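You operate a simulated robot arm through the tools that you are given. There is no shell and no other tool.

The job below is to be done with a simulated robot arm. You get a single attempt, and the scene is never put back.

TASK
Fit the 60 W bulb in the raking lamp and switch it on again.
Fine: the old bulb has gone black; switch off and watch the Hot light go out before it comes out; it goes in the Spent cup; shut the lid before you switch on; leave the dial.

Only the result counts: the job must be done as asked and must still hold three seconds after the hand-in. Knocking over, shifting, dropping, spilling or breaking anything else fails it. A push-on lid holds only when it is set on centred and level and pressed home; a screw cap is set on level and turned clockwise until tight.

THE ROBOT
A 6-joint arm with a two-finger gripper, fixed in place. Base frame: the origin is at the foot of the arm, x ahead of it, y to its left, z up; the work surface is at about z = 0.8. Units: m, degrees, N and s.
Its first joint turns from -166.0 to 166.0 degrees. Payload 2.45 kg.
The tool frame sits at the grasp point between the pads (the TCP): z along the fingers, y along the line on which they close. The tips reach 0.02 m beyond it. Largest opening 0.14 m; the body of the gripper starts 0.168 m behind the TCP.
Orientation is that of the tool frame in the base frame, as a unit quaternion [w, x, y, z]. With the fingers straight down and closing along the base's y, the tool's x points along the base's -x, its y along +y and its z along -z.

THE INTERFACE
- The arm moves only by the tool servo_tool. Its argument "targets" is one flat list of numbers, 7 for each row, row after row: the shift along the tool's x, y, z in m, then the turn, a rotation vector about the tool's x, y, z in degrees, then the opening, from 0 (shut) to 1 (fully open). In form: [tx, ty, tz, rx, ry, rz, fingers, tx, ty, tz, rx, ry, rz, fingers, ...]. A call has 1 to 20 rows; each row is the pose to reach, as a shift and turn from the pose commanded when the call began, along the tool's axes at that moment. Each row takes 0.2 s and may step no farther than 0.05 m and 8.6 degrees from the row before; otherwise, or with a gripper value out of range, the whole call is refused. A pose out of reach is approached as far as the arm can. The call stops where the force on the tool passes 90 N (or 10 N more than at its start, if that is more) or the arm is blocked; 0.2 s more then pass. The fingers move at their own pace (about 0.045 m/s each) and stop on an object; they squeeze with about 27 N. The grip force told is the motor's: it shows also when the fingers shut on nothing. Time passes only in rows, and 0.2 s behind the last, so rows that repeat a pose let the fingers close. It gives the time, the measured TCP pose, the force on the tool (base axes), the opening and the grip force at its end, in the units of the frame above (readings bear some noise), with the torque about the TCP (base axes, N m) and any sound that the robot's microphone picked up, and new pictures: "show" is both (left out), scene, wrist or none.
- Cameras (640 x 400 px; columns grow to the right, rows downward): "scene" is fixed at [0.217, -0.648, 1.5436]; the picture's right is [0.97, -0.24, 0.00], its down [-0.12, -0.49, -0.87] and it looks along [0.21, 0.84, -0.50] (base axes); focal length 339 px, centre (320, 200). "wrist" rides on the gripper at [0.078, 0.011, -0.209] in the tool frame; the picture's right is [-0.14, 0.99, 0.00], its down [-0.92, -0.13, -0.37] and it looks along [-0.37, -0.05, 0.93] (tool axes); focal length 280 px, centre (320, 200). There is no depth. A picture from a camera that has moved, and an enlarged one, comes with that camera's place and axes in the base frame and with its lens.
- zoom(camera, box): a new picture of the part [left, top, right, bottom] of that camera's present view, enlarged. It takes no simulated time.
- close_job(): hands the job in; it is judged then, once.

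Places have to be worked out from the pictures, the camera data and where the tool is seen. Open the gripper and draw the arm clear of the work before you hand the job in, unless the task says otherwise.

The tools are called after "Request:" as name(argument=value, ...) on one line, values as JSON. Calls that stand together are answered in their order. servo_tool: Moves the arm, as the interface text tells. Its arguments: {"type":"object","properties":{"targets":{"type":"array","items":{"type":"number"}},"show":{"type":"string","enum":["both","scene","wrist","none"]}},"required":["targets"]} The other tools are called the same way: zoom (camera, box) takes an enlarged picture of a part of a camera's view; close_job () hands the job in.

At the start:

```text
time: 0.0
tcp_pos: [0.6225, 0.502, 1.1323]
tool_rot: [0.001, 0.0, 1.0, 0.0]
force: [0.2, -0.4, -0.6]
ft_torque: [-0.01, -0.02, -0.01]
finger_gap: 0.14
finger_force: 0.1
```

scene: 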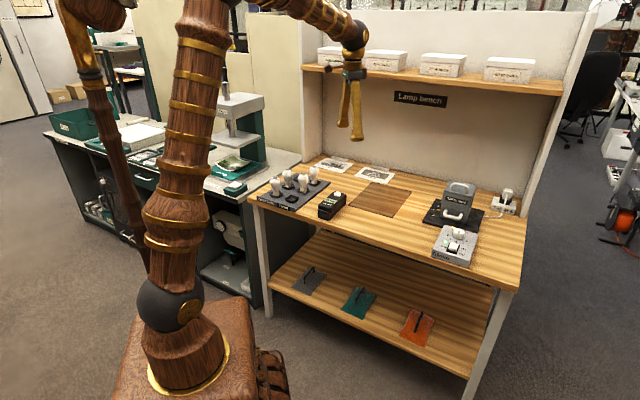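
wrist: 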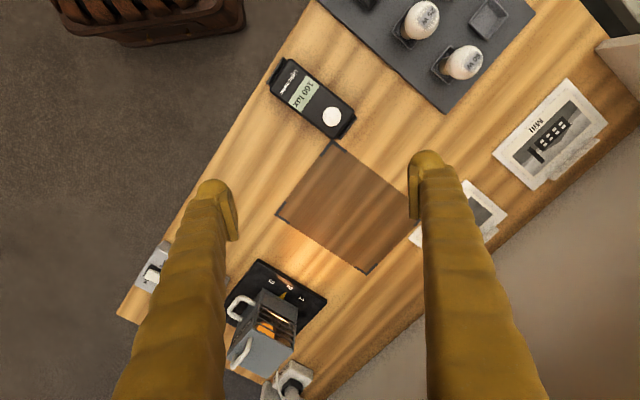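

I'll look closely at the bench before moving: the lamp, its control box, and the bulb tray.

Request:
zoom(camera="scene", box=[400, 160, 540, 280])

Request:
zoom(camera="scene", box=[240, 145, 360, 225])

Request:
zoom(camera="wrist", box=[120, 230, 360, 400])

Request:
zoom(camera="wrist", box=[260, 0, 640, 200])

```text
3.33 times, centred on (470, 220) of scene
camera zoom: at [0.217, -0.648, 1.5436], right [0.97, -0.24, 0.0], down [-0.12, -0.49, -0.87], along [0.21, 0.84, -0.5], focal length 1130 px, centre (-180, 133)
```

zoom: 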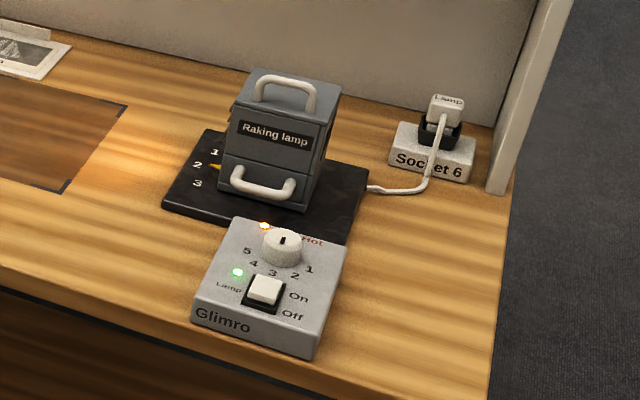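

```text
5.00 times, centred on (300, 185) of scene
camera zoom: at [0.217, -0.648, 1.5436], right [0.97, -0.24, 0.0], down [-0.12, -0.49, -0.87], along [0.21, 0.84, -0.5], focal length 1696 px, centre (420, 275)
```

zoom: 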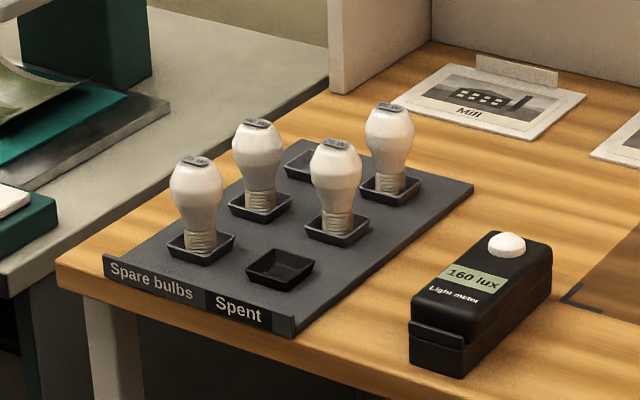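

```text
2.35 times, centred on (240, 315) of wrist
camera zoom: at [0.5446, 0.5137, 1.3443], right [0.14, 0.99, 0.0], down [0.92, -0.13, 0.37], along [0.37, -0.05, -0.93], focal length 660 px, centre (508, -71)
```

zoom: 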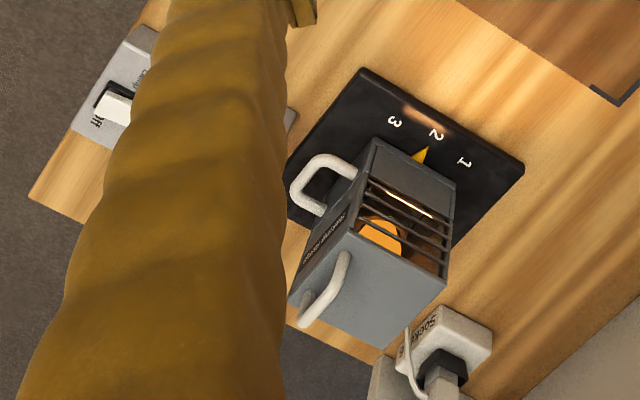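

```text
1.68 times, centred on (450, 100) of wrist
camera zoom: at [0.5446, 0.5137, 1.3443], right [0.14, 0.99, 0.0], down [0.92, -0.13, 0.37], along [0.37, -0.05, -0.93], focal length 472 px, centre (101, 368)
```

zoom: 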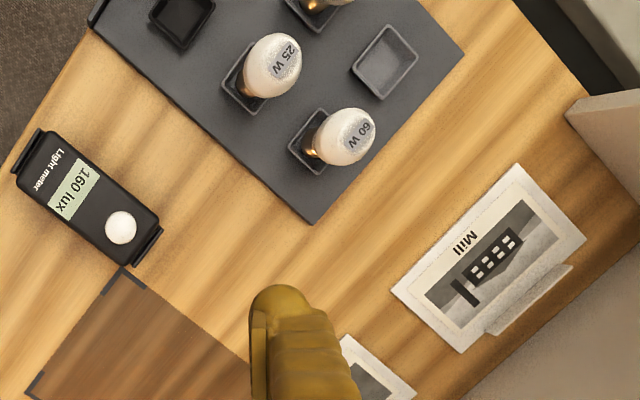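

The bench runs at about 45° to the base frame, and the lamp is around (1.0, 0.34), near the edge of reach. I'll turn the tool to match the bench and move to a high viewpoint in front of the lamp.

Request:
servo_tool(targets=[-0.02, -0.0315, -0.013, 0, 0, -5.5, 1, -0.04, -0.063, -0.026, 0, 0, -11, 1, -0.06, -0.0945, -0.039, 0, 0, -16.5, 1, -0.08, -0.126, -0.052, 0, 0, -22, 1, -0.1, -0.1575, -0.065, 0, 0, -27.5, 1, -0.12, -0.189, -0.078, 0, 0, -33, 1, -0.14, -0.2205, -0.091, 0, 0, -38.5, 1, -0.16, -0.252, -0.104, 0, 0, -44, 1])

```text
time: 1.8
tcp_pos: [0.7801, 0.2493, 1.2389]
tool_rot: [0.0, -0.376, 0.927, 0.0]
force: [-0.3, 0.3, -1.0]
ft_torque: [0.0, -0.02, 0.04]
finger_gap: 0.14
finger_force: 0.2
camera wrist: at [0.7163, 0.2039, 1.4492], right [-0.59, 0.81, 0.0], down [0.75, 0.55, 0.37], along [0.3, 0.22, -0.93], focal length 280 px, centre (320, 200)
```

scene: 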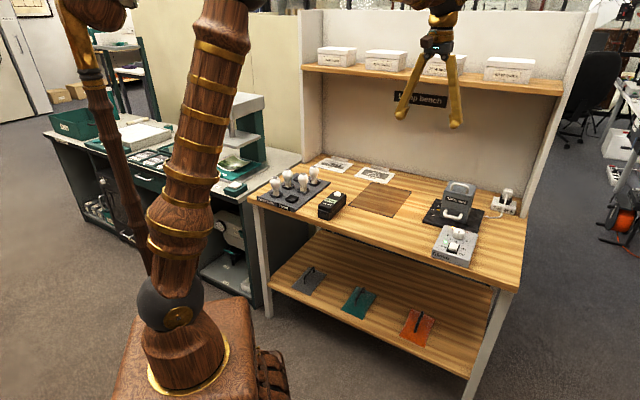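
wrist: 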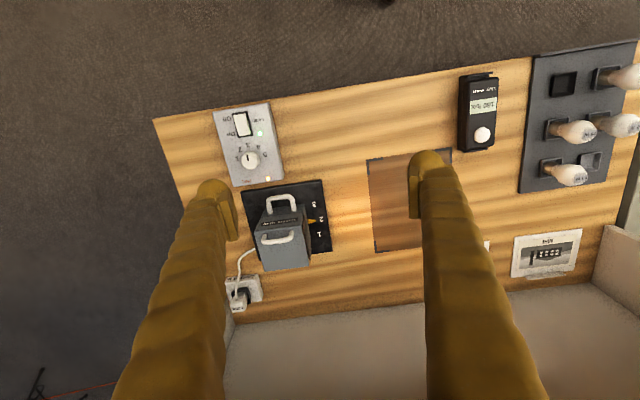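

The view is in line with the bench now. I'll zoom in on the lamp, its switch box, and the bulbs.

Request:
zoom(camera="wrist", box=[200, 90, 360, 310])

Request:
zoom(camera="wrist", box=[440, 30, 640, 210])

Request:
zoom(camera="scene", box=[430, 170, 520, 226])

```text
1.82 times, centred on (280, 200) of wrist
camera zoom: at [0.7163, 0.2039, 1.4492], right [-0.59, 0.81, 0.0], down [0.75, 0.55, 0.37], along [0.3, 0.22, -0.93], focal length 510 px, centre (393, 200)
```

zoom: 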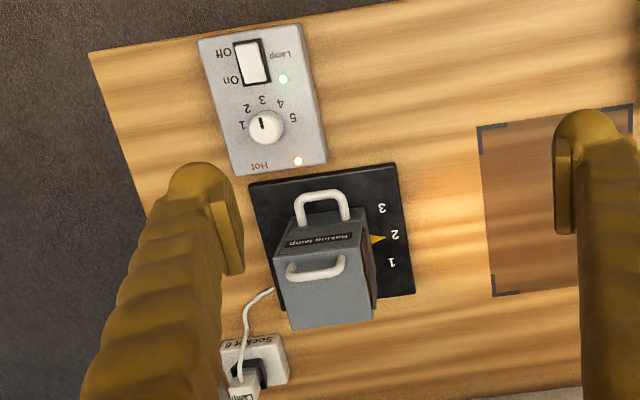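

```text
2.22 times, centred on (540, 120) of wrist
camera zoom: at [0.7163, 0.2039, 1.4492], right [-0.59, 0.81, 0.0], down [0.75, 0.55, 0.37], along [0.3, 0.22, -0.93], focal length 623 px, centre (-169, 378)
```

zoom: 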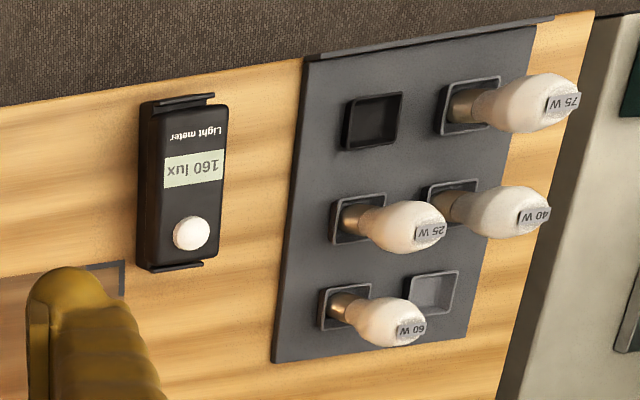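

```text
7.11 times, centred on (475, 198) of scene
camera zoom: at [0.217, -0.648, 1.5436], right [0.97, -0.24, 0.0], down [-0.12, -0.49, -0.87], along [0.21, 0.84, -0.5], focal length 2411 px, centre (-782, 214)
```

zoom: 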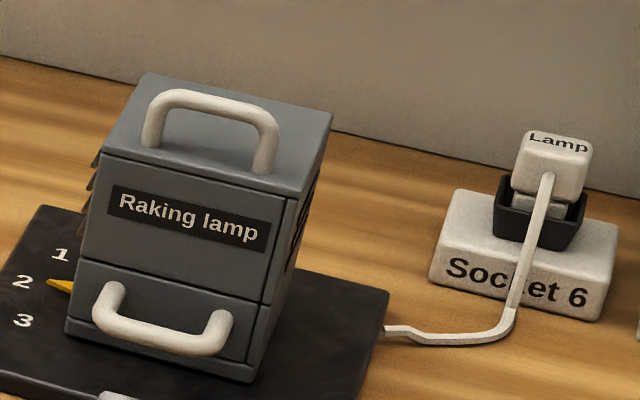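

The lamp body looks to be about a 0.1 m cube centred near (1.02, 0.33), with its top near z=0.93 and a handle near the front top edge. I'll zoom in further on the switch box and the lamp body to understand how each works.

Request:
zoom(camera="scene", box=[425, 215, 489, 272])

Request:
zoom(camera="wrist", box=[210, 95, 290, 190])

Request:
zoom(camera="wrist", box=[235, 175, 335, 275])

```text
7.02 times, centred on (457, 244) of scene
camera zoom: at [0.217, -0.648, 1.5436], right [0.97, -0.24, 0.0], down [-0.12, -0.49, -0.87], along [0.21, 0.84, -0.5], focal length 2380 px, centre (-641, -105)
```

zoom: 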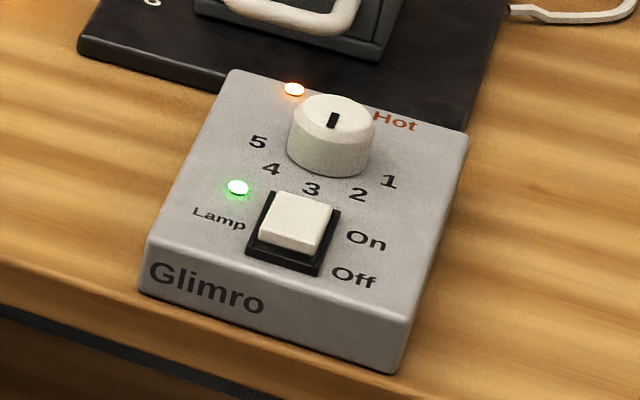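

```text
4.21 times, centred on (250, 142) of wrist
camera zoom: at [0.7163, 0.2039, 1.4492], right [-0.59, 0.81, 0.0], down [0.75, 0.55, 0.37], along [0.3, 0.22, -0.93], focal length 1181 px, centre (615, 442)
```

zoom: 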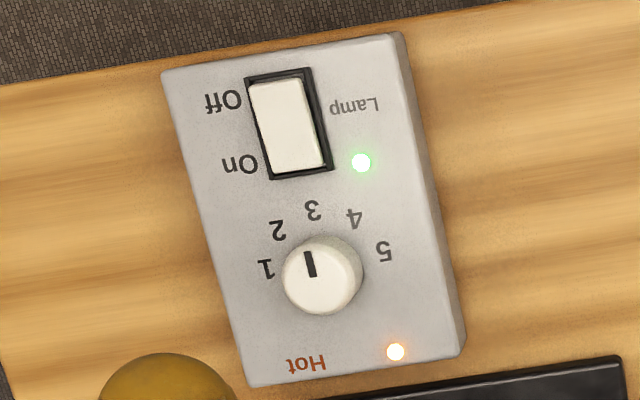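

```text
4.00 times, centred on (285, 225) of wrist
camera zoom: at [0.7163, 0.2039, 1.4492], right [-0.59, 0.81, 0.0], down [0.75, 0.55, 0.37], along [0.3, 0.22, -0.93], focal length 1122 px, centre (460, 100)
```

zoom: 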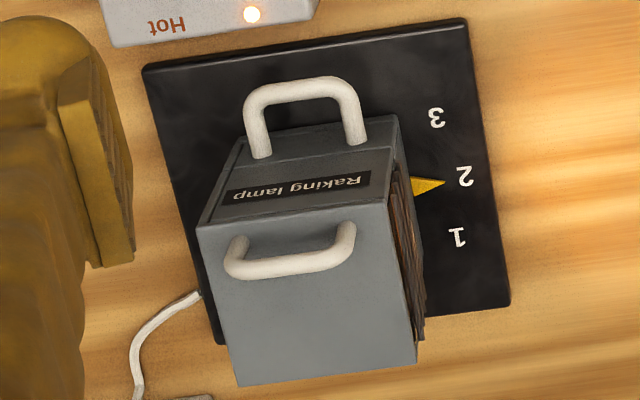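

The box top is at z≈0.834. The rocker centre is about (0.872, 0.116), and its raised Off half faces the front edge. I'll close the fingers and hover above the Off half.

Request:
servo_tool(targets=[0.0055, -0.0178, 0.0377, 0, 0, 0, 0, 0.011, -0.0356, 0.0753, 0, 0, 0, 0, 0.0165, -0.0533, 0.113, 0, 0, 0, 0, 0.022, -0.0711, 0.1507, 0, 0, 0, 0, 0.0275, -0.0889, 0.1883, 0, 0, 0, 0, 0.033, -0.1067, 0.226, 0, 0, 0, 0, 0.0385, -0.1244, 0.2637, 0, 0, 0, 0, 0.044, -0.1422, 0.3013, 0, 0, 0, 0, 0.0495, -0.16, 0.324, 0, 0, 0, 0])

```text
time: 3.8
tcp_pos: [0.859, 0.1007, 0.9128]
tool_rot: [0.0, -0.374, 0.927, 0.0]
force: [0.3, 0.0, -0.2]
ft_torque: [0.01, 0.01, 0.0]
finger_gap: 0.0002
finger_force: 26.8
camera wrist: at [0.7948, 0.055, 1.123], right [-0.59, 0.81, 0.0], down [0.75, 0.55, 0.37], along [0.3, 0.22, -0.93], focal length 280 px, centre (320, 200)
```

scene: 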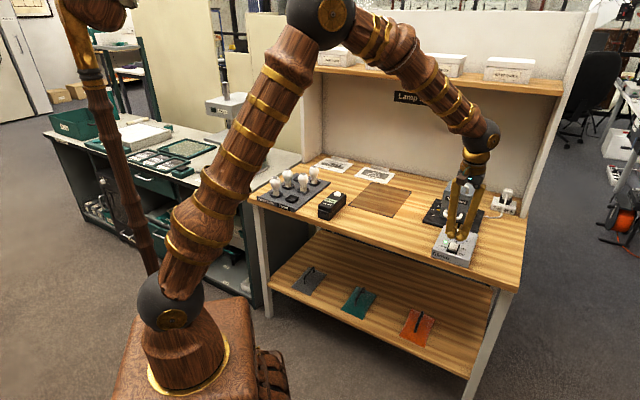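
wrist: 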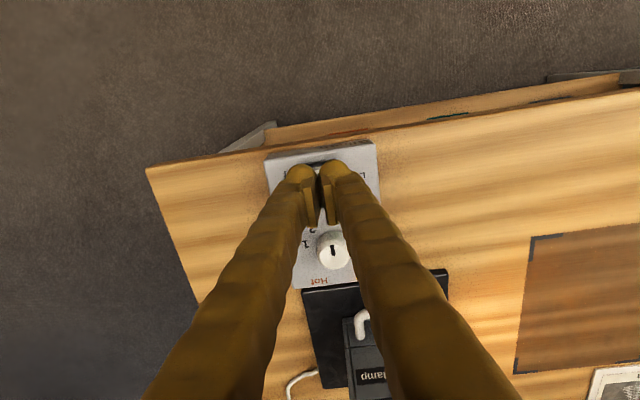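

Request:
zoom(camera="scene", box=[425, 205, 489, 272])

Request:
zoom(camera="wrist", box=[250, 120, 400, 260])

```text
5.97 times, centred on (457, 238) of scene
camera zoom: at [0.217, -0.648, 1.5436], right [0.97, -0.24, 0.0], down [-0.12, -0.49, -0.87], along [0.21, 0.84, -0.5], focal length 2024 px, centre (-498, -30)
```

zoom: 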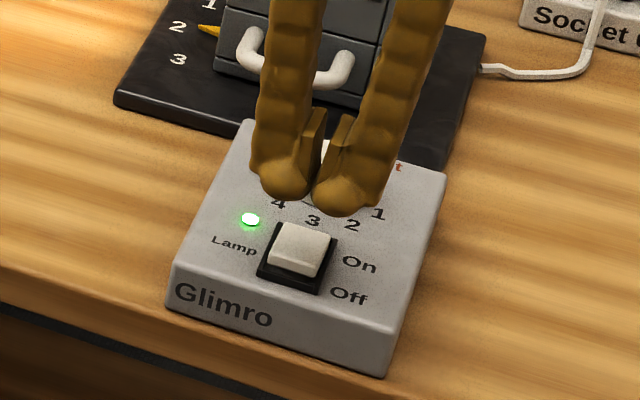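

```text
2.86 times, centred on (325, 190) of wrist
camera zoom: at [0.7948, 0.055, 1.123], right [-0.59, 0.81, 0.0], down [0.75, 0.55, 0.37], along [0.3, 0.22, -0.93], focal length 801 px, centre (306, 229)
```

zoom: 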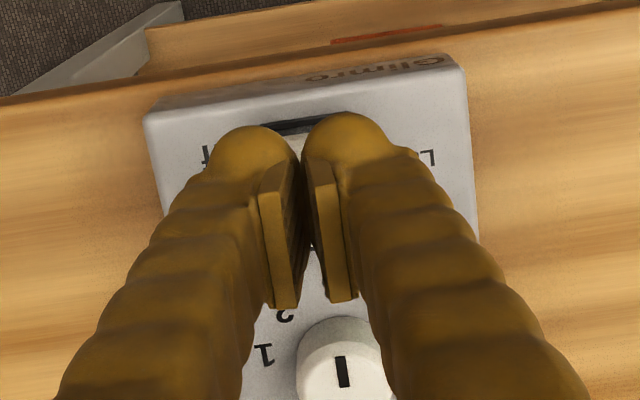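

The tips are about 5 cm above the Off half. I'll move about 4 mm toward the front edge and lower in small steps.

Request:
servo_tool(targets=[0.004, 0, 0.015, 0, 0, 0, 0, 0.004, 0, 0.03, 0, 0, 0, 0, 0.004, 0, 0.04, 0, 0, 0, 0, 0.004, 0, 0.044, 0, 0, 0, 0], show="scene")

```text
time: 4.8
tcp_pos: [0.855, 0.0979, 0.8701]
tool_rot: [0.001, -0.375, 0.927, 0.0]
force: [0.3, -0.7, 0.2]
ft_torque: [-0.01, 0.0, -0.04]
finger_gap: 0.0001
finger_force: 29.8
```

scene: 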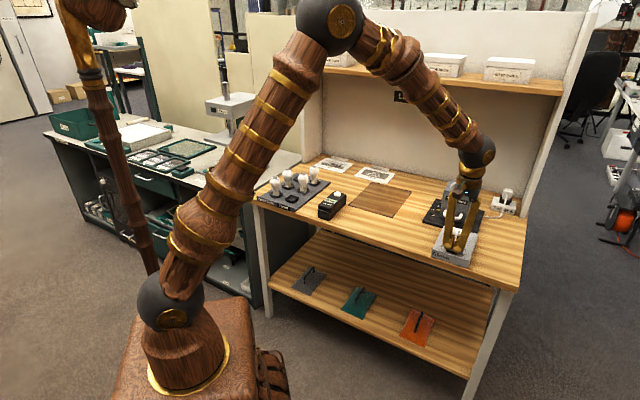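

No contact yet, with the tips at z≈0.850. I'll keep lowering 2 mm at a time.

Request:
servo_tool(targets=[0, 0, 0.002, 0, 0, 0, 0, 0, 0, 0.004, 0, 0, 0, 0, 0, 0, 0.006, 0, 0, 0, 0, 0, 0, 0.006, 0, 0, 0, 0], show="none")

Request:
zoom(camera="scene", box=[425, 205, 489, 272])

```text
time: 5.8
tcp_pos: [0.8555, 0.098, 0.8661]
tool_rot: [0.001, -0.374, 0.927, 0.0]
force: [-17.1, -3.4, 37.2]
ft_torque: [0.32, 0.01, 0.15]
finger_gap: 0.0061
finger_force: 29.2
```

```text
5.97 times, centred on (457, 238) of scene
camera zoom: at [0.217, -0.648, 1.5436], right [0.97, -0.24, 0.0], down [-0.12, -0.49, -0.87], along [0.21, 0.84, -0.5], focal length 2024 px, centre (-498, -30)
```

zoom: 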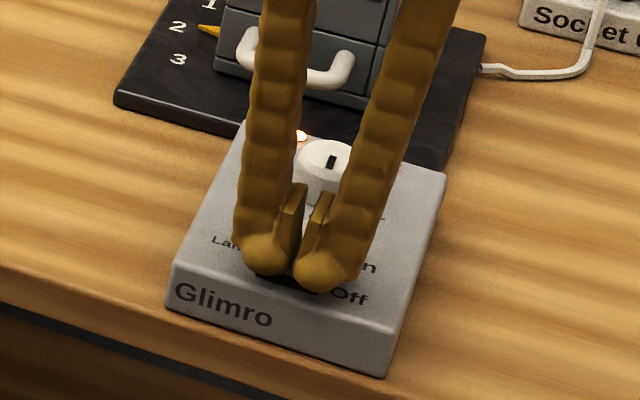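

Contact is at tip z≈0.846 with 37 N and the fingers are being wedged apart, and I heard no click. I'll back off and check the switch.

Request:
servo_tool(targets=[0, 0, -0.02, 0, 0, 0, 0, 0, 0, -0.05, 0, 0, 0, 0, 0.03, 0, -0.08, 0, 0, 0, 0])

Request:
zoom(camera="scene", box=[425, 205, 489, 272])

Request:
zoom(camera="wrist", box=[250, 120, 400, 260])

```text
time: 6.6
tcp_pos: [0.8335, 0.0766, 0.9432]
tool_rot: [0.0, -0.375, 0.927, 0.0]
force: [-0.6, -0.8, -0.8]
ft_torque: [0.02, -0.02, -0.01]
finger_gap: 0.0002
finger_force: 29.8
camera wrist: at [0.7703, 0.0302, 1.1534], right [-0.59, 0.81, 0.0], down [0.75, 0.55, 0.37], along [0.3, 0.22, -0.93], focal length 280 px, centre (320, 200)
```

scene: 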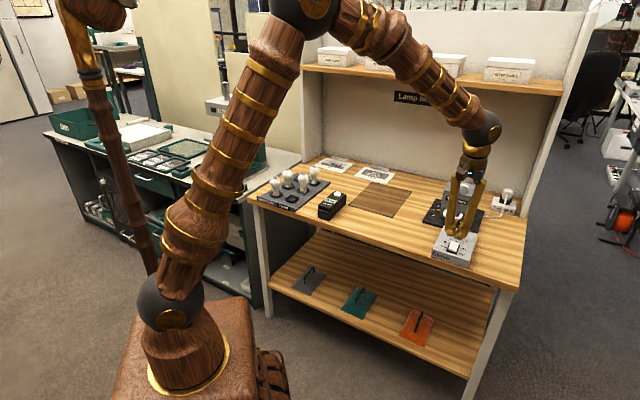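
wrist: 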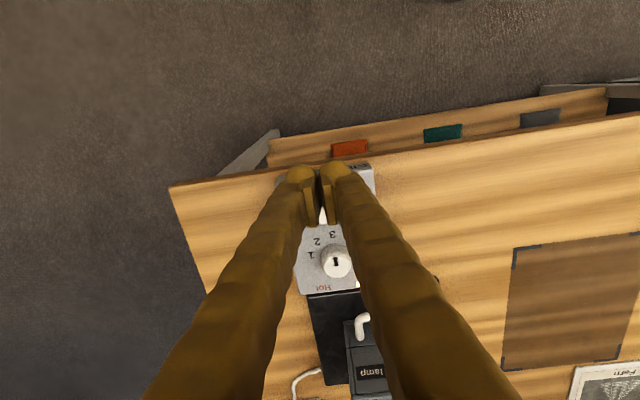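

```text
5.97 times, centred on (457, 238) of scene
camera zoom: at [0.217, -0.648, 1.5436], right [0.97, -0.24, 0.0], down [-0.12, -0.49, -0.87], along [0.21, 0.84, -0.5], focal length 2024 px, centre (-498, -30)
```

zoom: 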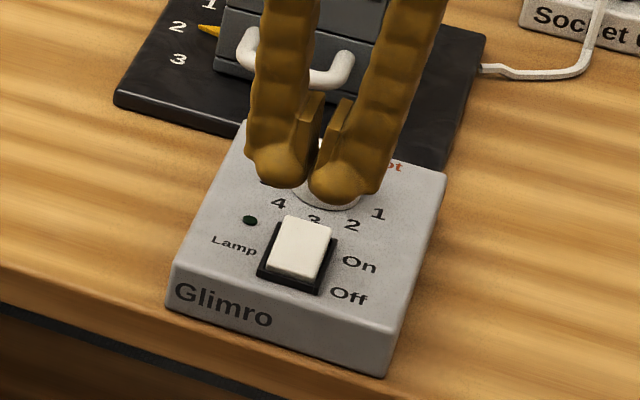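

```text
2.86 times, centred on (325, 190) of wrist
camera zoom: at [0.7703, 0.0302, 1.1534], right [-0.59, 0.81, 0.0], down [0.75, 0.55, 0.37], along [0.3, 0.22, -0.93], focal length 801 px, centre (306, 229)
```

zoom: 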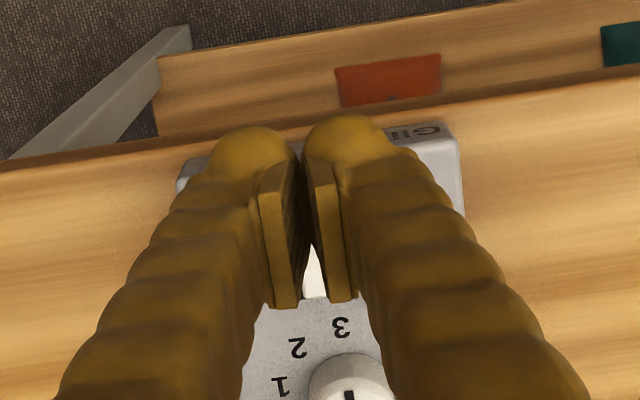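

The rocker has flipped and the green light is out, so the lamp is off. Next I'll back up to a raised, tilted viewpoint to study the lamp lid and watch the Hot light.

Request:
servo_tool(targets=[-0.005, 0.015, -0.04, 0, -4, 0, 0.2, -0.01, 0.03, -0.08, 0, -8, 0, 0.4, -0.015, 0.045, -0.12, 0, -12, 0, 0.6, -0.02, 0.06, -0.16, 0, -16, 0, 0.8, -0.027, 0.076, -0.2, 0, -20, 0, 1])

Request:
zoom(camera="wrist", box=[160, 80, 400, 300])

Request:
zoom(camera="scene", box=[425, 170, 515, 270])

```text
time: 7.8
tcp_pos: [0.8008, 0.1469, 1.1414]
tool_rot: [0.161, -0.369, 0.913, 0.065]
force: [-0.6, 0.6, 0.0]
ft_torque: [0.02, -0.03, 0.04]
finger_gap: 0.1003
finger_force: 0.0
camera wrist: at [0.6889, 0.055, 1.3134], right [-0.59, 0.8, 0.05], down [0.62, 0.42, 0.66], along [0.51, 0.42, -0.75], focal length 280 px, centre (320, 200)
```

scene: 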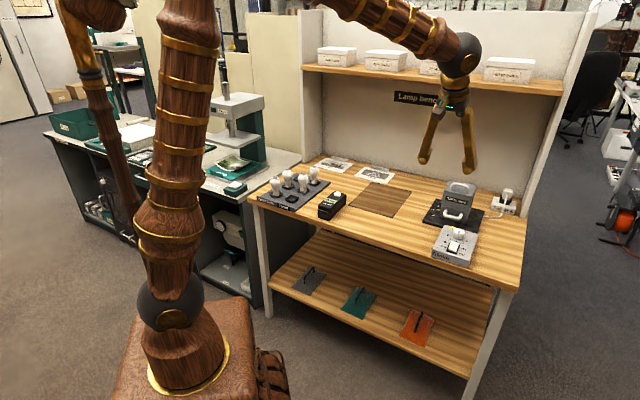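
wrist: 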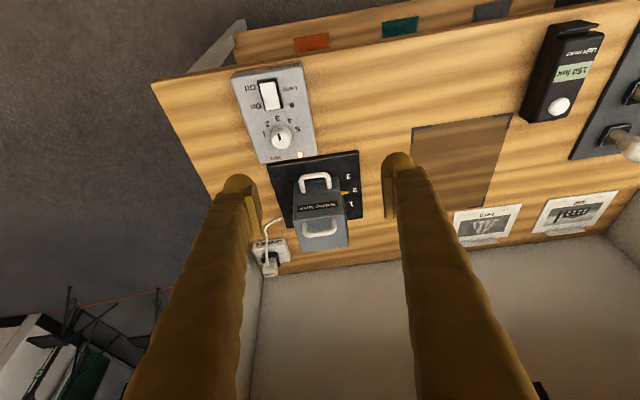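

```text
1.82 times, centred on (280, 190) of wrist
camera zoom: at [0.6889, 0.055, 1.3134], right [-0.59, 0.8, 0.05], down [0.62, 0.42, 0.66], along [0.51, 0.42, -0.75], focal length 510 px, centre (393, 218)
```

zoom: 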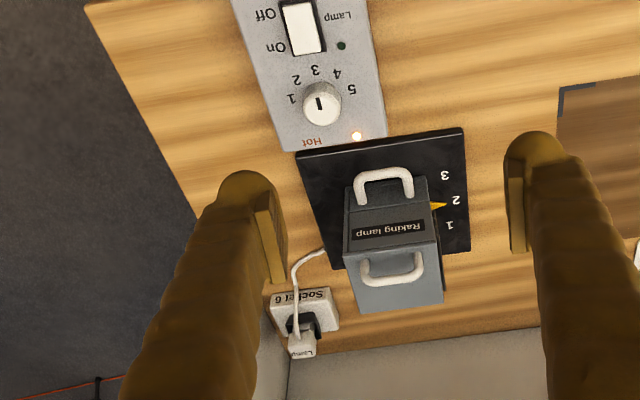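

```text
4.00 times, centred on (470, 220) of scene
camera zoom: at [0.217, -0.648, 1.5436], right [0.97, -0.24, 0.0], down [-0.12, -0.49, -0.87], along [0.21, 0.84, -0.5], focal length 1356 px, centre (-280, 120)
```

zoom: 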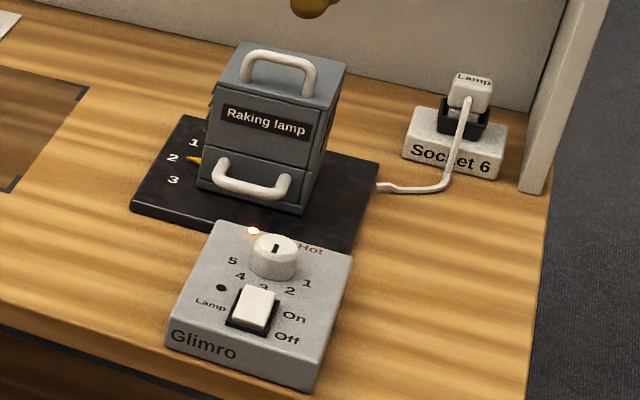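

The Hot light is still lit while the lamp cools. Meanwhile I'll swing to the lamp's left side so I can see the slatted side and how the lid is built.

Request:
servo_tool(targets=[-0.0192, 0.023, 0.015, 2.944, -0.489, 7.1, 1, -0.0385, 0.046, 0.0301, 5.889, -0.978, 14.2, 1, -0.0577, 0.0689, 0.0451, 8.833, -1.467, 21.3, 1, -0.077, 0.0919, 0.0602, 11.778, -1.956, 28.4, 1, -0.0962, 0.1149, 0.0752, 14.722, -2.444, 35.5, 1, -0.1155, 0.1379, 0.0903, 17.667, -2.933, 42.6, 1, -0.1347, 0.1608, 0.1053, 20.611, -3.422, 49.7, 1, -0.154, 0.1838, 0.1204, 23.556, -3.911, 56.8, 1, -0.1732, 0.2068, 0.1354, 26.5, -4.4, 63.9, 1])

Request:
zoom(camera="wrist", box=[220, 100, 420, 300])

Request:
zoom(camera="scene", box=[425, 170, 515, 270])

```text
time: 9.8
tcp_pos: [0.8092, 0.4444, 1.0757]
tool_rot: [0.213, 0.213, 0.952, -0.048]
force: [0.2, 0.1, -0.1]
ft_torque: [0.01, -0.01, 0.01]
finger_gap: 0.14
finger_force: 0.1
camera wrist: at [0.6697, 0.5231, 1.2338], right [0.54, 0.84, 0.06], down [0.56, -0.41, 0.72], along [0.63, -0.35, -0.69], focal length 280 px, centre (320, 200)
```

scene: 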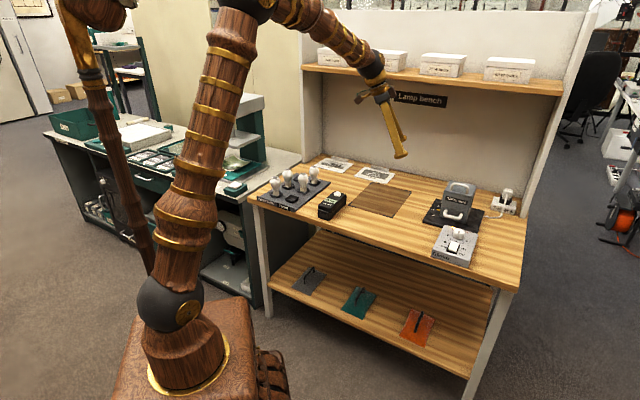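
wrist: 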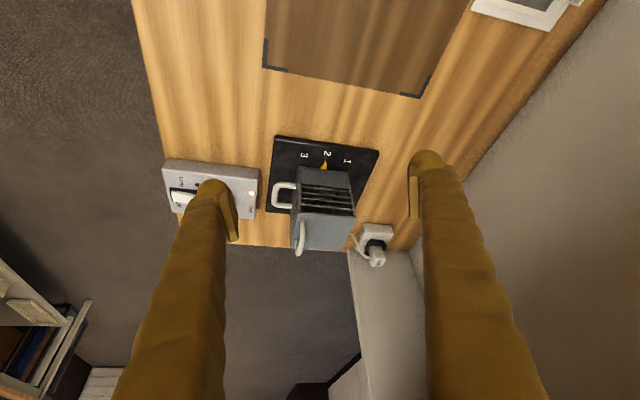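

```text
2.00 times, centred on (320, 200) of wrist
camera zoom: at [0.6697, 0.5231, 1.2338], right [0.54, 0.84, 0.06], down [0.56, -0.41, 0.72], along [0.63, -0.35, -0.69], focal length 561 px, centre (320, 200)
```

zoom: 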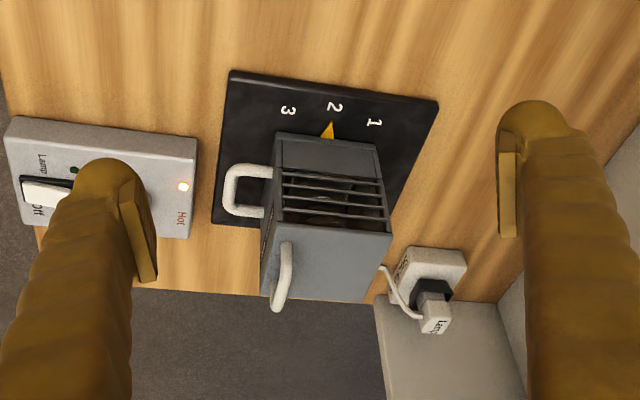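

```text
4.00 times, centred on (470, 220) of scene
camera zoom: at [0.217, -0.648, 1.5436], right [0.97, -0.24, 0.0], down [-0.12, -0.49, -0.87], along [0.21, 0.84, -0.5], focal length 1356 px, centre (-280, 120)
```

zoom: 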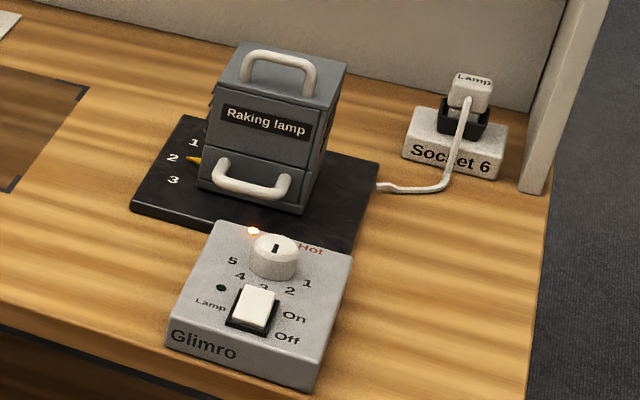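

Request:
zoom(camera="wrist", box=[260, 150, 370, 265])

```text
3.48 times, centred on (315, 208) of wrist
camera zoom: at [0.6697, 0.5231, 1.2338], right [0.54, 0.84, 0.06], down [0.56, -0.41, 0.72], along [0.63, -0.35, -0.69], focal length 975 px, centre (337, 174)
```

zoom: 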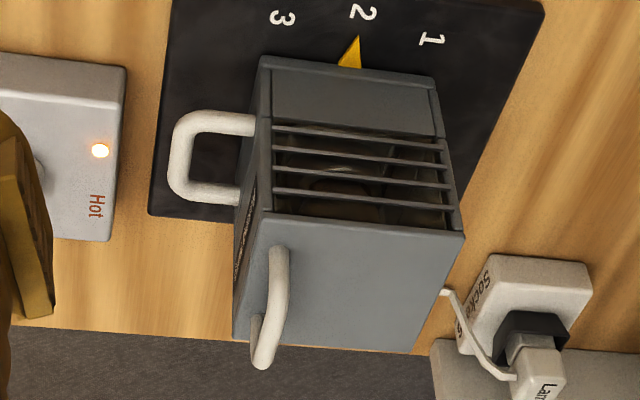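

The slatted side, solid lower panel and plain top plate with its handle near the front edge suggest a lid hinged at the rear. The lamp is too far out for a vertical tool, so I'll line up with the bench, tilt the fingers about 40° outward and hover in front of the top handle.

Request:
servo_tool(targets=[-0.0199, -0.0153, 0.0092, -4.189, -1.456, -6.578, 1, -0.0398, -0.0305, 0.0184, -8.378, -2.911, -13.156, 1, -0.0597, -0.0458, 0.0277, -12.567, -4.367, -19.733, 1, -0.0796, -0.061, 0.0369, -16.756, -5.822, -26.311, 1, -0.0994, -0.0763, 0.0461, -20.944, -7.278, -32.889, 1, -0.1193, -0.0915, 0.0553, -25.133, -8.733, -39.467, 1, -0.1392, -0.1068, 0.0646, -29.322, -10.189, -46.044, 1, -0.1591, -0.122, 0.0738, -33.511, -11.644, -52.622, 1, -0.179, -0.1373, 0.083, -37.7, -13.1, -59.2, 1])

Request:
zoom(camera="wrist", box=[200, 60, 440, 260])

```text
time: 11.8
tcp_pos: [0.9269, 0.237, 1.0777]
tool_rot: [0.317, -0.358, 0.869, 0.131]
force: [0.3, -0.2, -0.5]
ft_torque: [-0.04, 0.0, 0.02]
finger_gap: 0.1402
finger_force: 0.0
camera wrist: at [0.782, 0.1082, 1.1879], right [-0.62, 0.78, 0.09], down [0.42, 0.24, 0.88], along [0.66, 0.58, -0.48], focal length 280 px, centre (320, 200)
```

scene: 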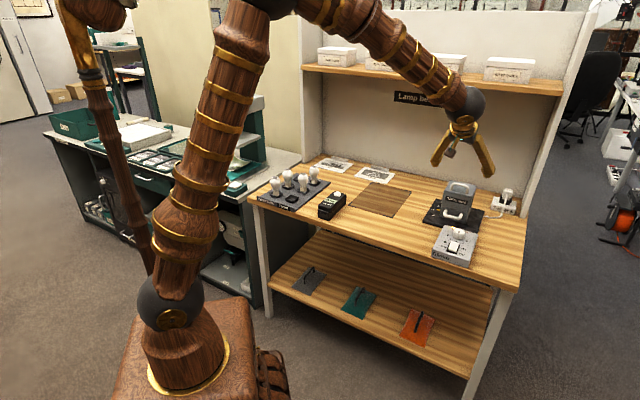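
wrist: 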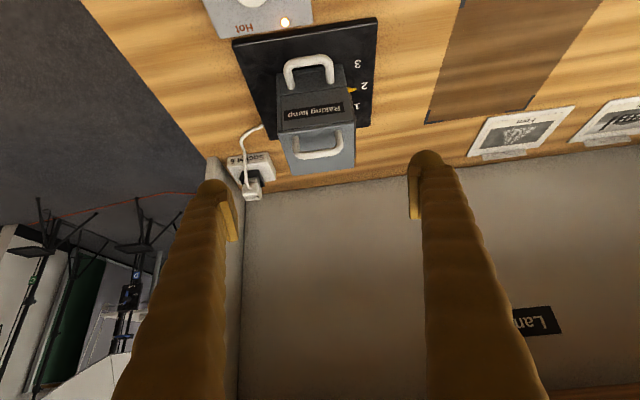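

```text
2.00 times, centred on (320, 160) of wrist
camera zoom: at [0.782, 0.1082, 1.1879], right [-0.62, 0.78, 0.09], down [0.42, 0.24, 0.88], along [0.66, 0.58, -0.48], focal length 561 px, centre (320, 280)
```

zoom: 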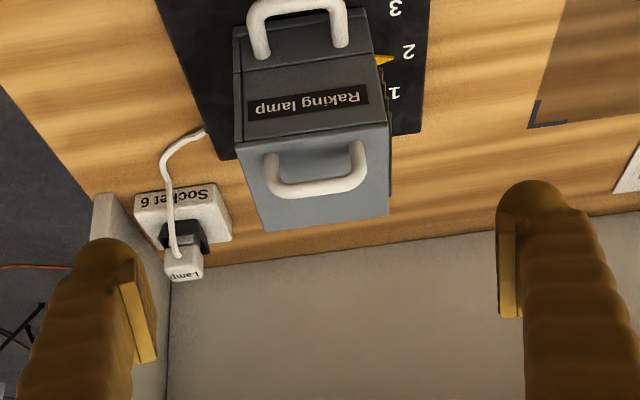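

The handle bar is at about (0.999, 0.308, 0.962), directly along the tool axis. I'll move in most of the way with the fingers about 0.1 m apart and check the alignment.

Request:
servo_tool(targets=[-0.001, 0, 0.03, 0, 0, 0, 0.72, -0.002, 0, 0.06, 0, 0, 0, 0.72, -0.003, 0, 0.09, 0, 0, 0, 0.72, -0.003, 0, 0.105, 0, 0, 0, 0.72])

Request:
zoom(camera="wrist", box=[200, 60, 440, 260])

Request:
zoom(camera="scene", box=[425, 150, 515, 250])

```text
time: 12.8
tcp_pos: [0.9771, 0.2871, 0.9998]
tool_rot: [0.317, -0.359, 0.868, 0.131]
force: [0.8, 0.1, 0.8]
ft_torque: [0.0, -0.01, 0.0]
finger_gap: 0.1008
finger_force: 0.0
camera wrist: at [0.8327, 0.1581, 1.1102], right [-0.62, 0.78, 0.09], down [0.42, 0.24, 0.87], along [0.66, 0.58, -0.48], focal length 280 px, centre (320, 200)
```

scene: 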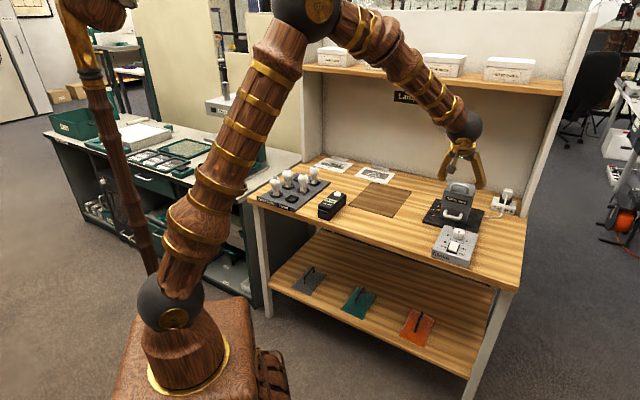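
wrist: 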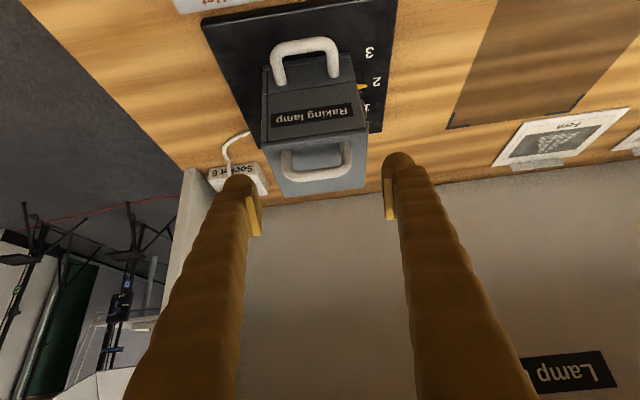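

```text
2.00 times, centred on (320, 160) of wrist
camera zoom: at [0.8327, 0.1581, 1.1102], right [-0.62, 0.78, 0.09], down [0.42, 0.24, 0.87], along [0.66, 0.58, -0.48], focal length 561 px, centre (320, 280)
```

zoom: 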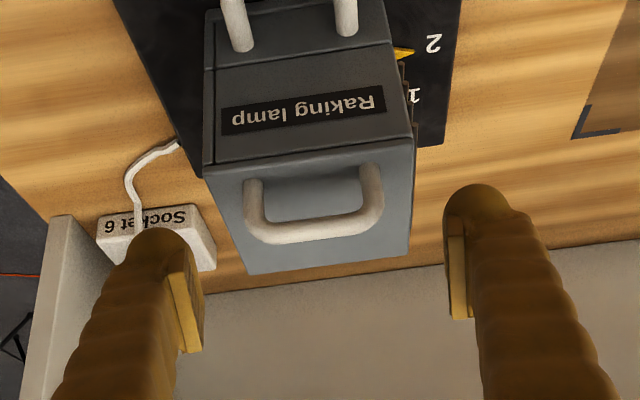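

```text
4.00 times, centred on (470, 200) of scene
camera zoom: at [0.217, -0.648, 1.5436], right [0.97, -0.24, 0.0], down [-0.12, -0.49, -0.87], along [0.21, 0.84, -0.5], focal length 1356 px, centre (-280, 200)
```

zoom: 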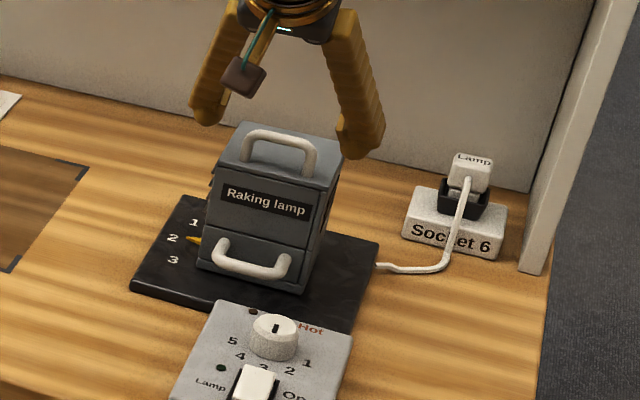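

The Hot light is out now. The fingers straddle the handle symmetrically, so I'll advance about 4 cm along the tool axis and close on the handle ends.

Request:
servo_tool(targets=[0, 0, 0.02, 0, 0, 0, 0.72, 0, 0, 0.035, 0, 0, 0, 0.72, 0, 0, 0.042, 0, 0, 0, 0.72, 0, 0, 0.042, 0, 0, 0, 0.6])

Request:
zoom(camera="wrist", box=[200, 60, 440, 260])

Request:
zoom(camera="scene", box=[425, 150, 515, 250])

```text
time: 13.8
tcp_pos: [0.9973, 0.3063, 0.9653]
tool_rot: [0.317, -0.358, 0.869, 0.129]
force: [0.9, -0.1, -0.8]
ft_torque: [0.01, 0.02, 0.02]
finger_gap: 0.0837
finger_force: 0.0
camera wrist: at [0.8517, 0.1772, 1.0771], right [-0.62, 0.78, 0.09], down [0.42, 0.24, 0.87], along [0.66, 0.58, -0.48], focal length 280 px, centre (320, 200)
```

scene: 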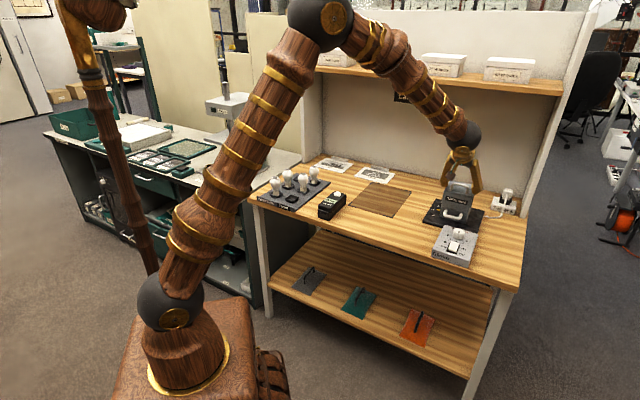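
wrist: 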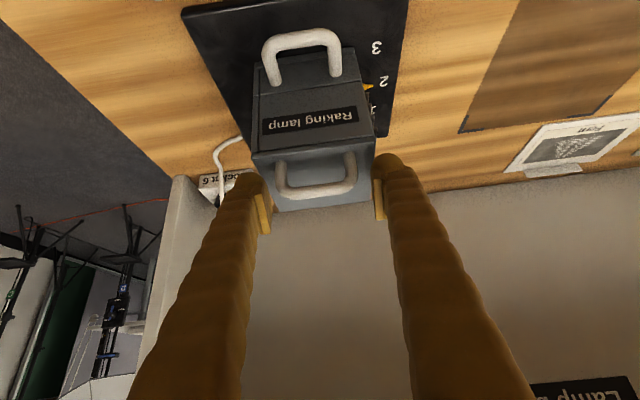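

```text
2.00 times, centred on (320, 160) of wrist
camera zoom: at [0.8517, 0.1772, 1.0771], right [-0.62, 0.78, 0.09], down [0.42, 0.24, 0.87], along [0.66, 0.58, -0.48], focal length 561 px, centre (320, 280)
```

zoom: 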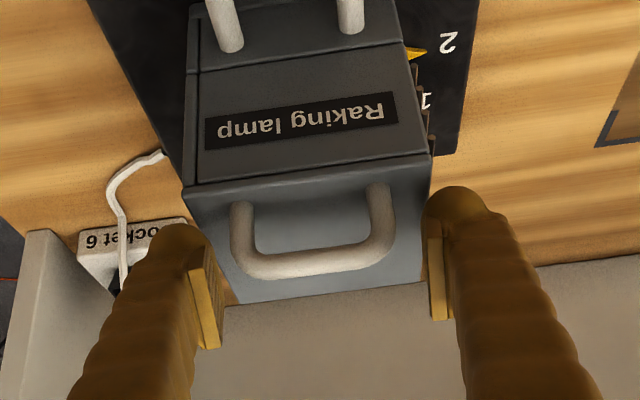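

```text
4.00 times, centred on (470, 200) of scene
camera zoom: at [0.217, -0.648, 1.5436], right [0.97, -0.24, 0.0], down [-0.12, -0.49, -0.87], along [0.21, 0.84, -0.5], focal length 1356 px, centre (-280, 200)
```

zoom: 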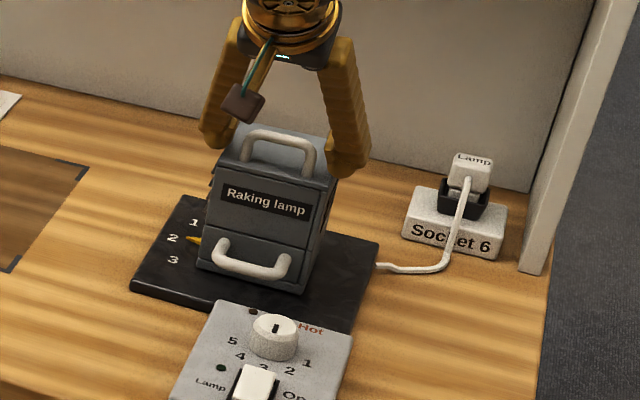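

The TCP projects onto the handle bar in both cameras, about 3 mm off-centre. I'll correct that and close on it.

Request:
servo_tool(targets=[0, -0.003, 0, 0, 0, 0, 0.55, 0, -0.003, 0, 0, 0, 0, 0.4, 0, -0.003, 0, 0, 0, 0, 0.3, 0, -0.003, 0, 0, 0, 0, 0.3])

Request:
zoom(camera="wrist", box=[200, 60, 440, 260])

```text
time: 14.8
tcp_pos: [0.9982, 0.3044, 0.9654]
tool_rot: [0.317, -0.359, 0.868, 0.131]
force: [-12.1, 4.1, 3.7]
ft_torque: [-0.01, 0.07, 0.22]
finger_gap: 0.0653
finger_force: 39.7
camera wrist: at [0.8532, 0.1748, 1.0772], right [-0.62, 0.78, 0.09], down [0.42, 0.24, 0.87], along [0.66, 0.58, -0.48], focal length 280 px, centre (320, 200)
```

scene: 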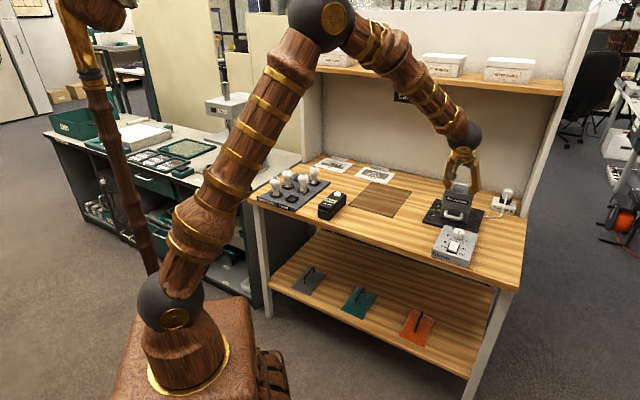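
wrist: 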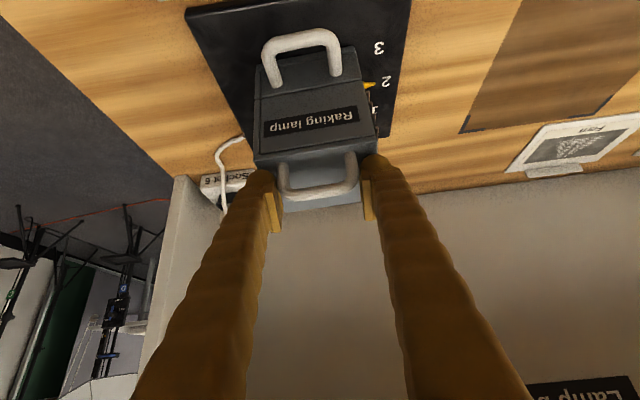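

```text
2.00 times, centred on (320, 160) of wrist
camera zoom: at [0.8532, 0.1748, 1.0772], right [-0.62, 0.78, 0.09], down [0.42, 0.24, 0.87], along [0.66, 0.58, -0.48], focal length 561 px, centre (320, 280)
```

zoom: 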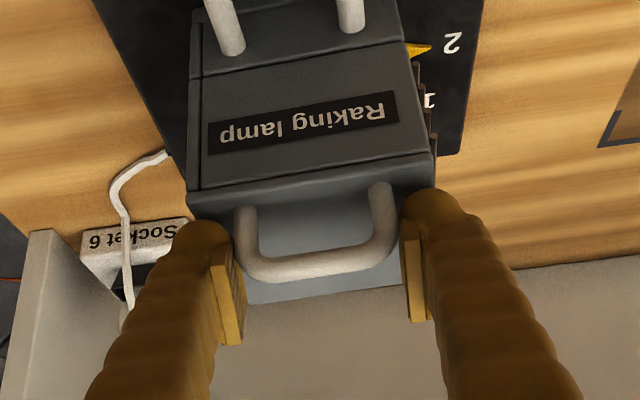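

The fingers hold the handle at a 65 mm gap with a slight side load. I'll ease the side offset and raise the handle a few degrees along the arc of a rear hinge, watching the forces.

Request:
servo_tool(targets=[0, 0.002, 0, 0, 0, 0, 0.3, -0.0034, 0.002, -0.0017, 0, 0, 0, 0.3, -0.0068, 0.002, -0.0033, 0, 0, 0, 0.3, -0.0103, 0.002, -0.0046, 0, 0, 0, 0.3, -0.0138, 0.002, -0.0059, 0, 0, 0, 0.3])

Request:
zoom(camera="wrist", box=[200, 60, 440, 260])

Request:
zoom(camera="scene", box=[425, 150, 515, 250])

```text
time: 16.0
tcp_pos: [1.0017, 0.3092, 0.9771]
tool_rot: [0.315, -0.359, 0.869, 0.13]
force: [19.1, 11.0, -36.0]
ft_torque: [-0.07, 0.19, -0.04]
finger_gap: 0.0641
finger_force: 45.0
camera wrist: at [0.8567, 0.1805, 1.0894], right [-0.62, 0.78, 0.09], down [0.42, 0.24, 0.87], along [0.66, 0.58, -0.48], focal length 280 px, centre (320, 200)
```

scene: 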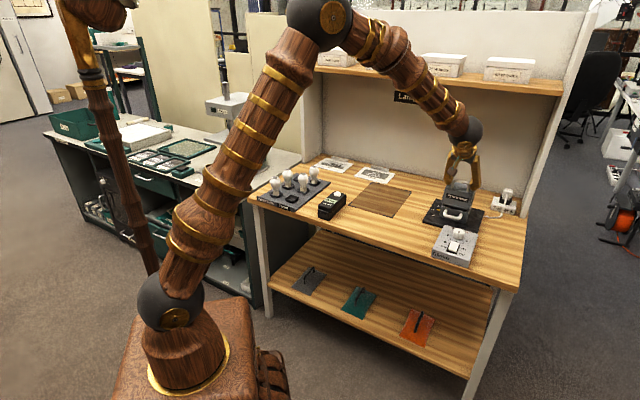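
wrist: 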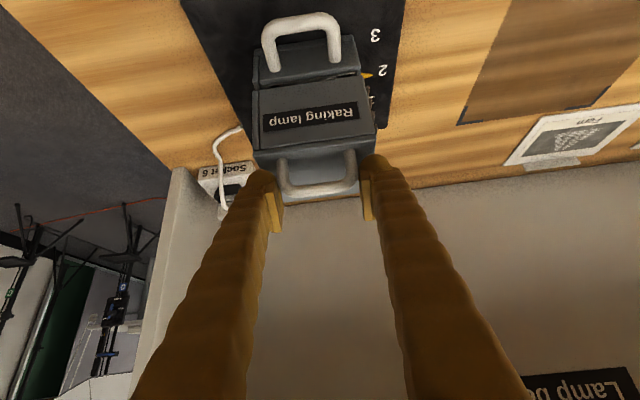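

```text
2.00 times, centred on (320, 160) of wrist
camera zoom: at [0.8567, 0.1805, 1.0894], right [-0.62, 0.78, 0.09], down [0.42, 0.24, 0.87], along [0.66, 0.58, -0.48], focal length 561 px, centre (320, 280)
```

zoom: 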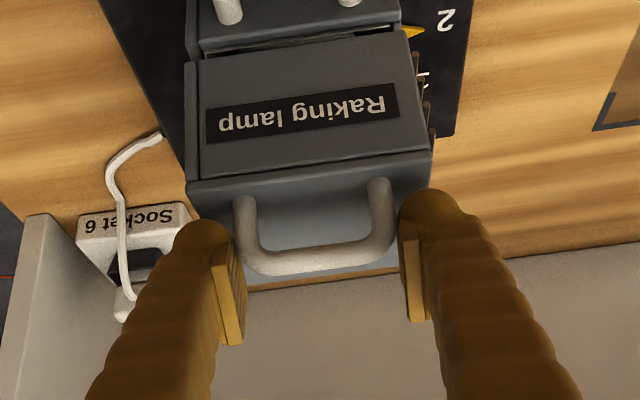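

```text
4.00 times, centred on (470, 200) of scene
camera zoom: at [0.217, -0.648, 1.5436], right [0.97, -0.24, 0.0], down [-0.12, -0.49, -0.87], along [0.21, 0.84, -0.5], focal length 1356 px, centre (-280, 200)
```

zoom: 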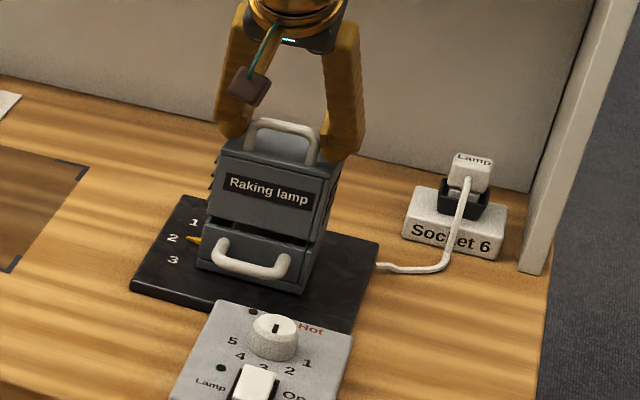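

The whole upper shell (front label, slats and top) rises as the lid, parting at the seam. I need to see whether the rear is hinged or the shell lifts straight off.

Request:
zoom(camera="scene", box=[442, 175, 492, 225])

Request:
zoom(camera="wrist", box=[230, 60, 400, 170])

```text
8.00 times, centred on (467, 200) of scene
camera zoom: at [0.217, -0.648, 1.5436], right [0.97, -0.24, 0.0], down [-0.12, -0.49, -0.87], along [0.21, 0.84, -0.5], focal length 2713 px, centre (-856, 200)
```

zoom: 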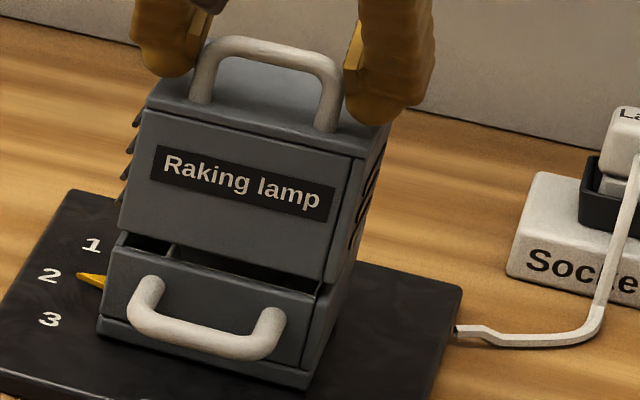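

```text
3.64 times, centred on (315, 115) of wrist
camera zoom: at [0.8567, 0.1805, 1.0894], right [-0.62, 0.78, 0.09], down [0.42, 0.24, 0.87], along [0.66, 0.58, -0.48], focal length 1020 px, centre (338, 509)
```

zoom: 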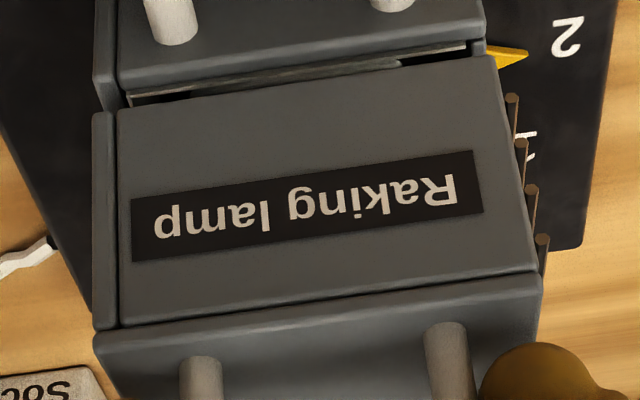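

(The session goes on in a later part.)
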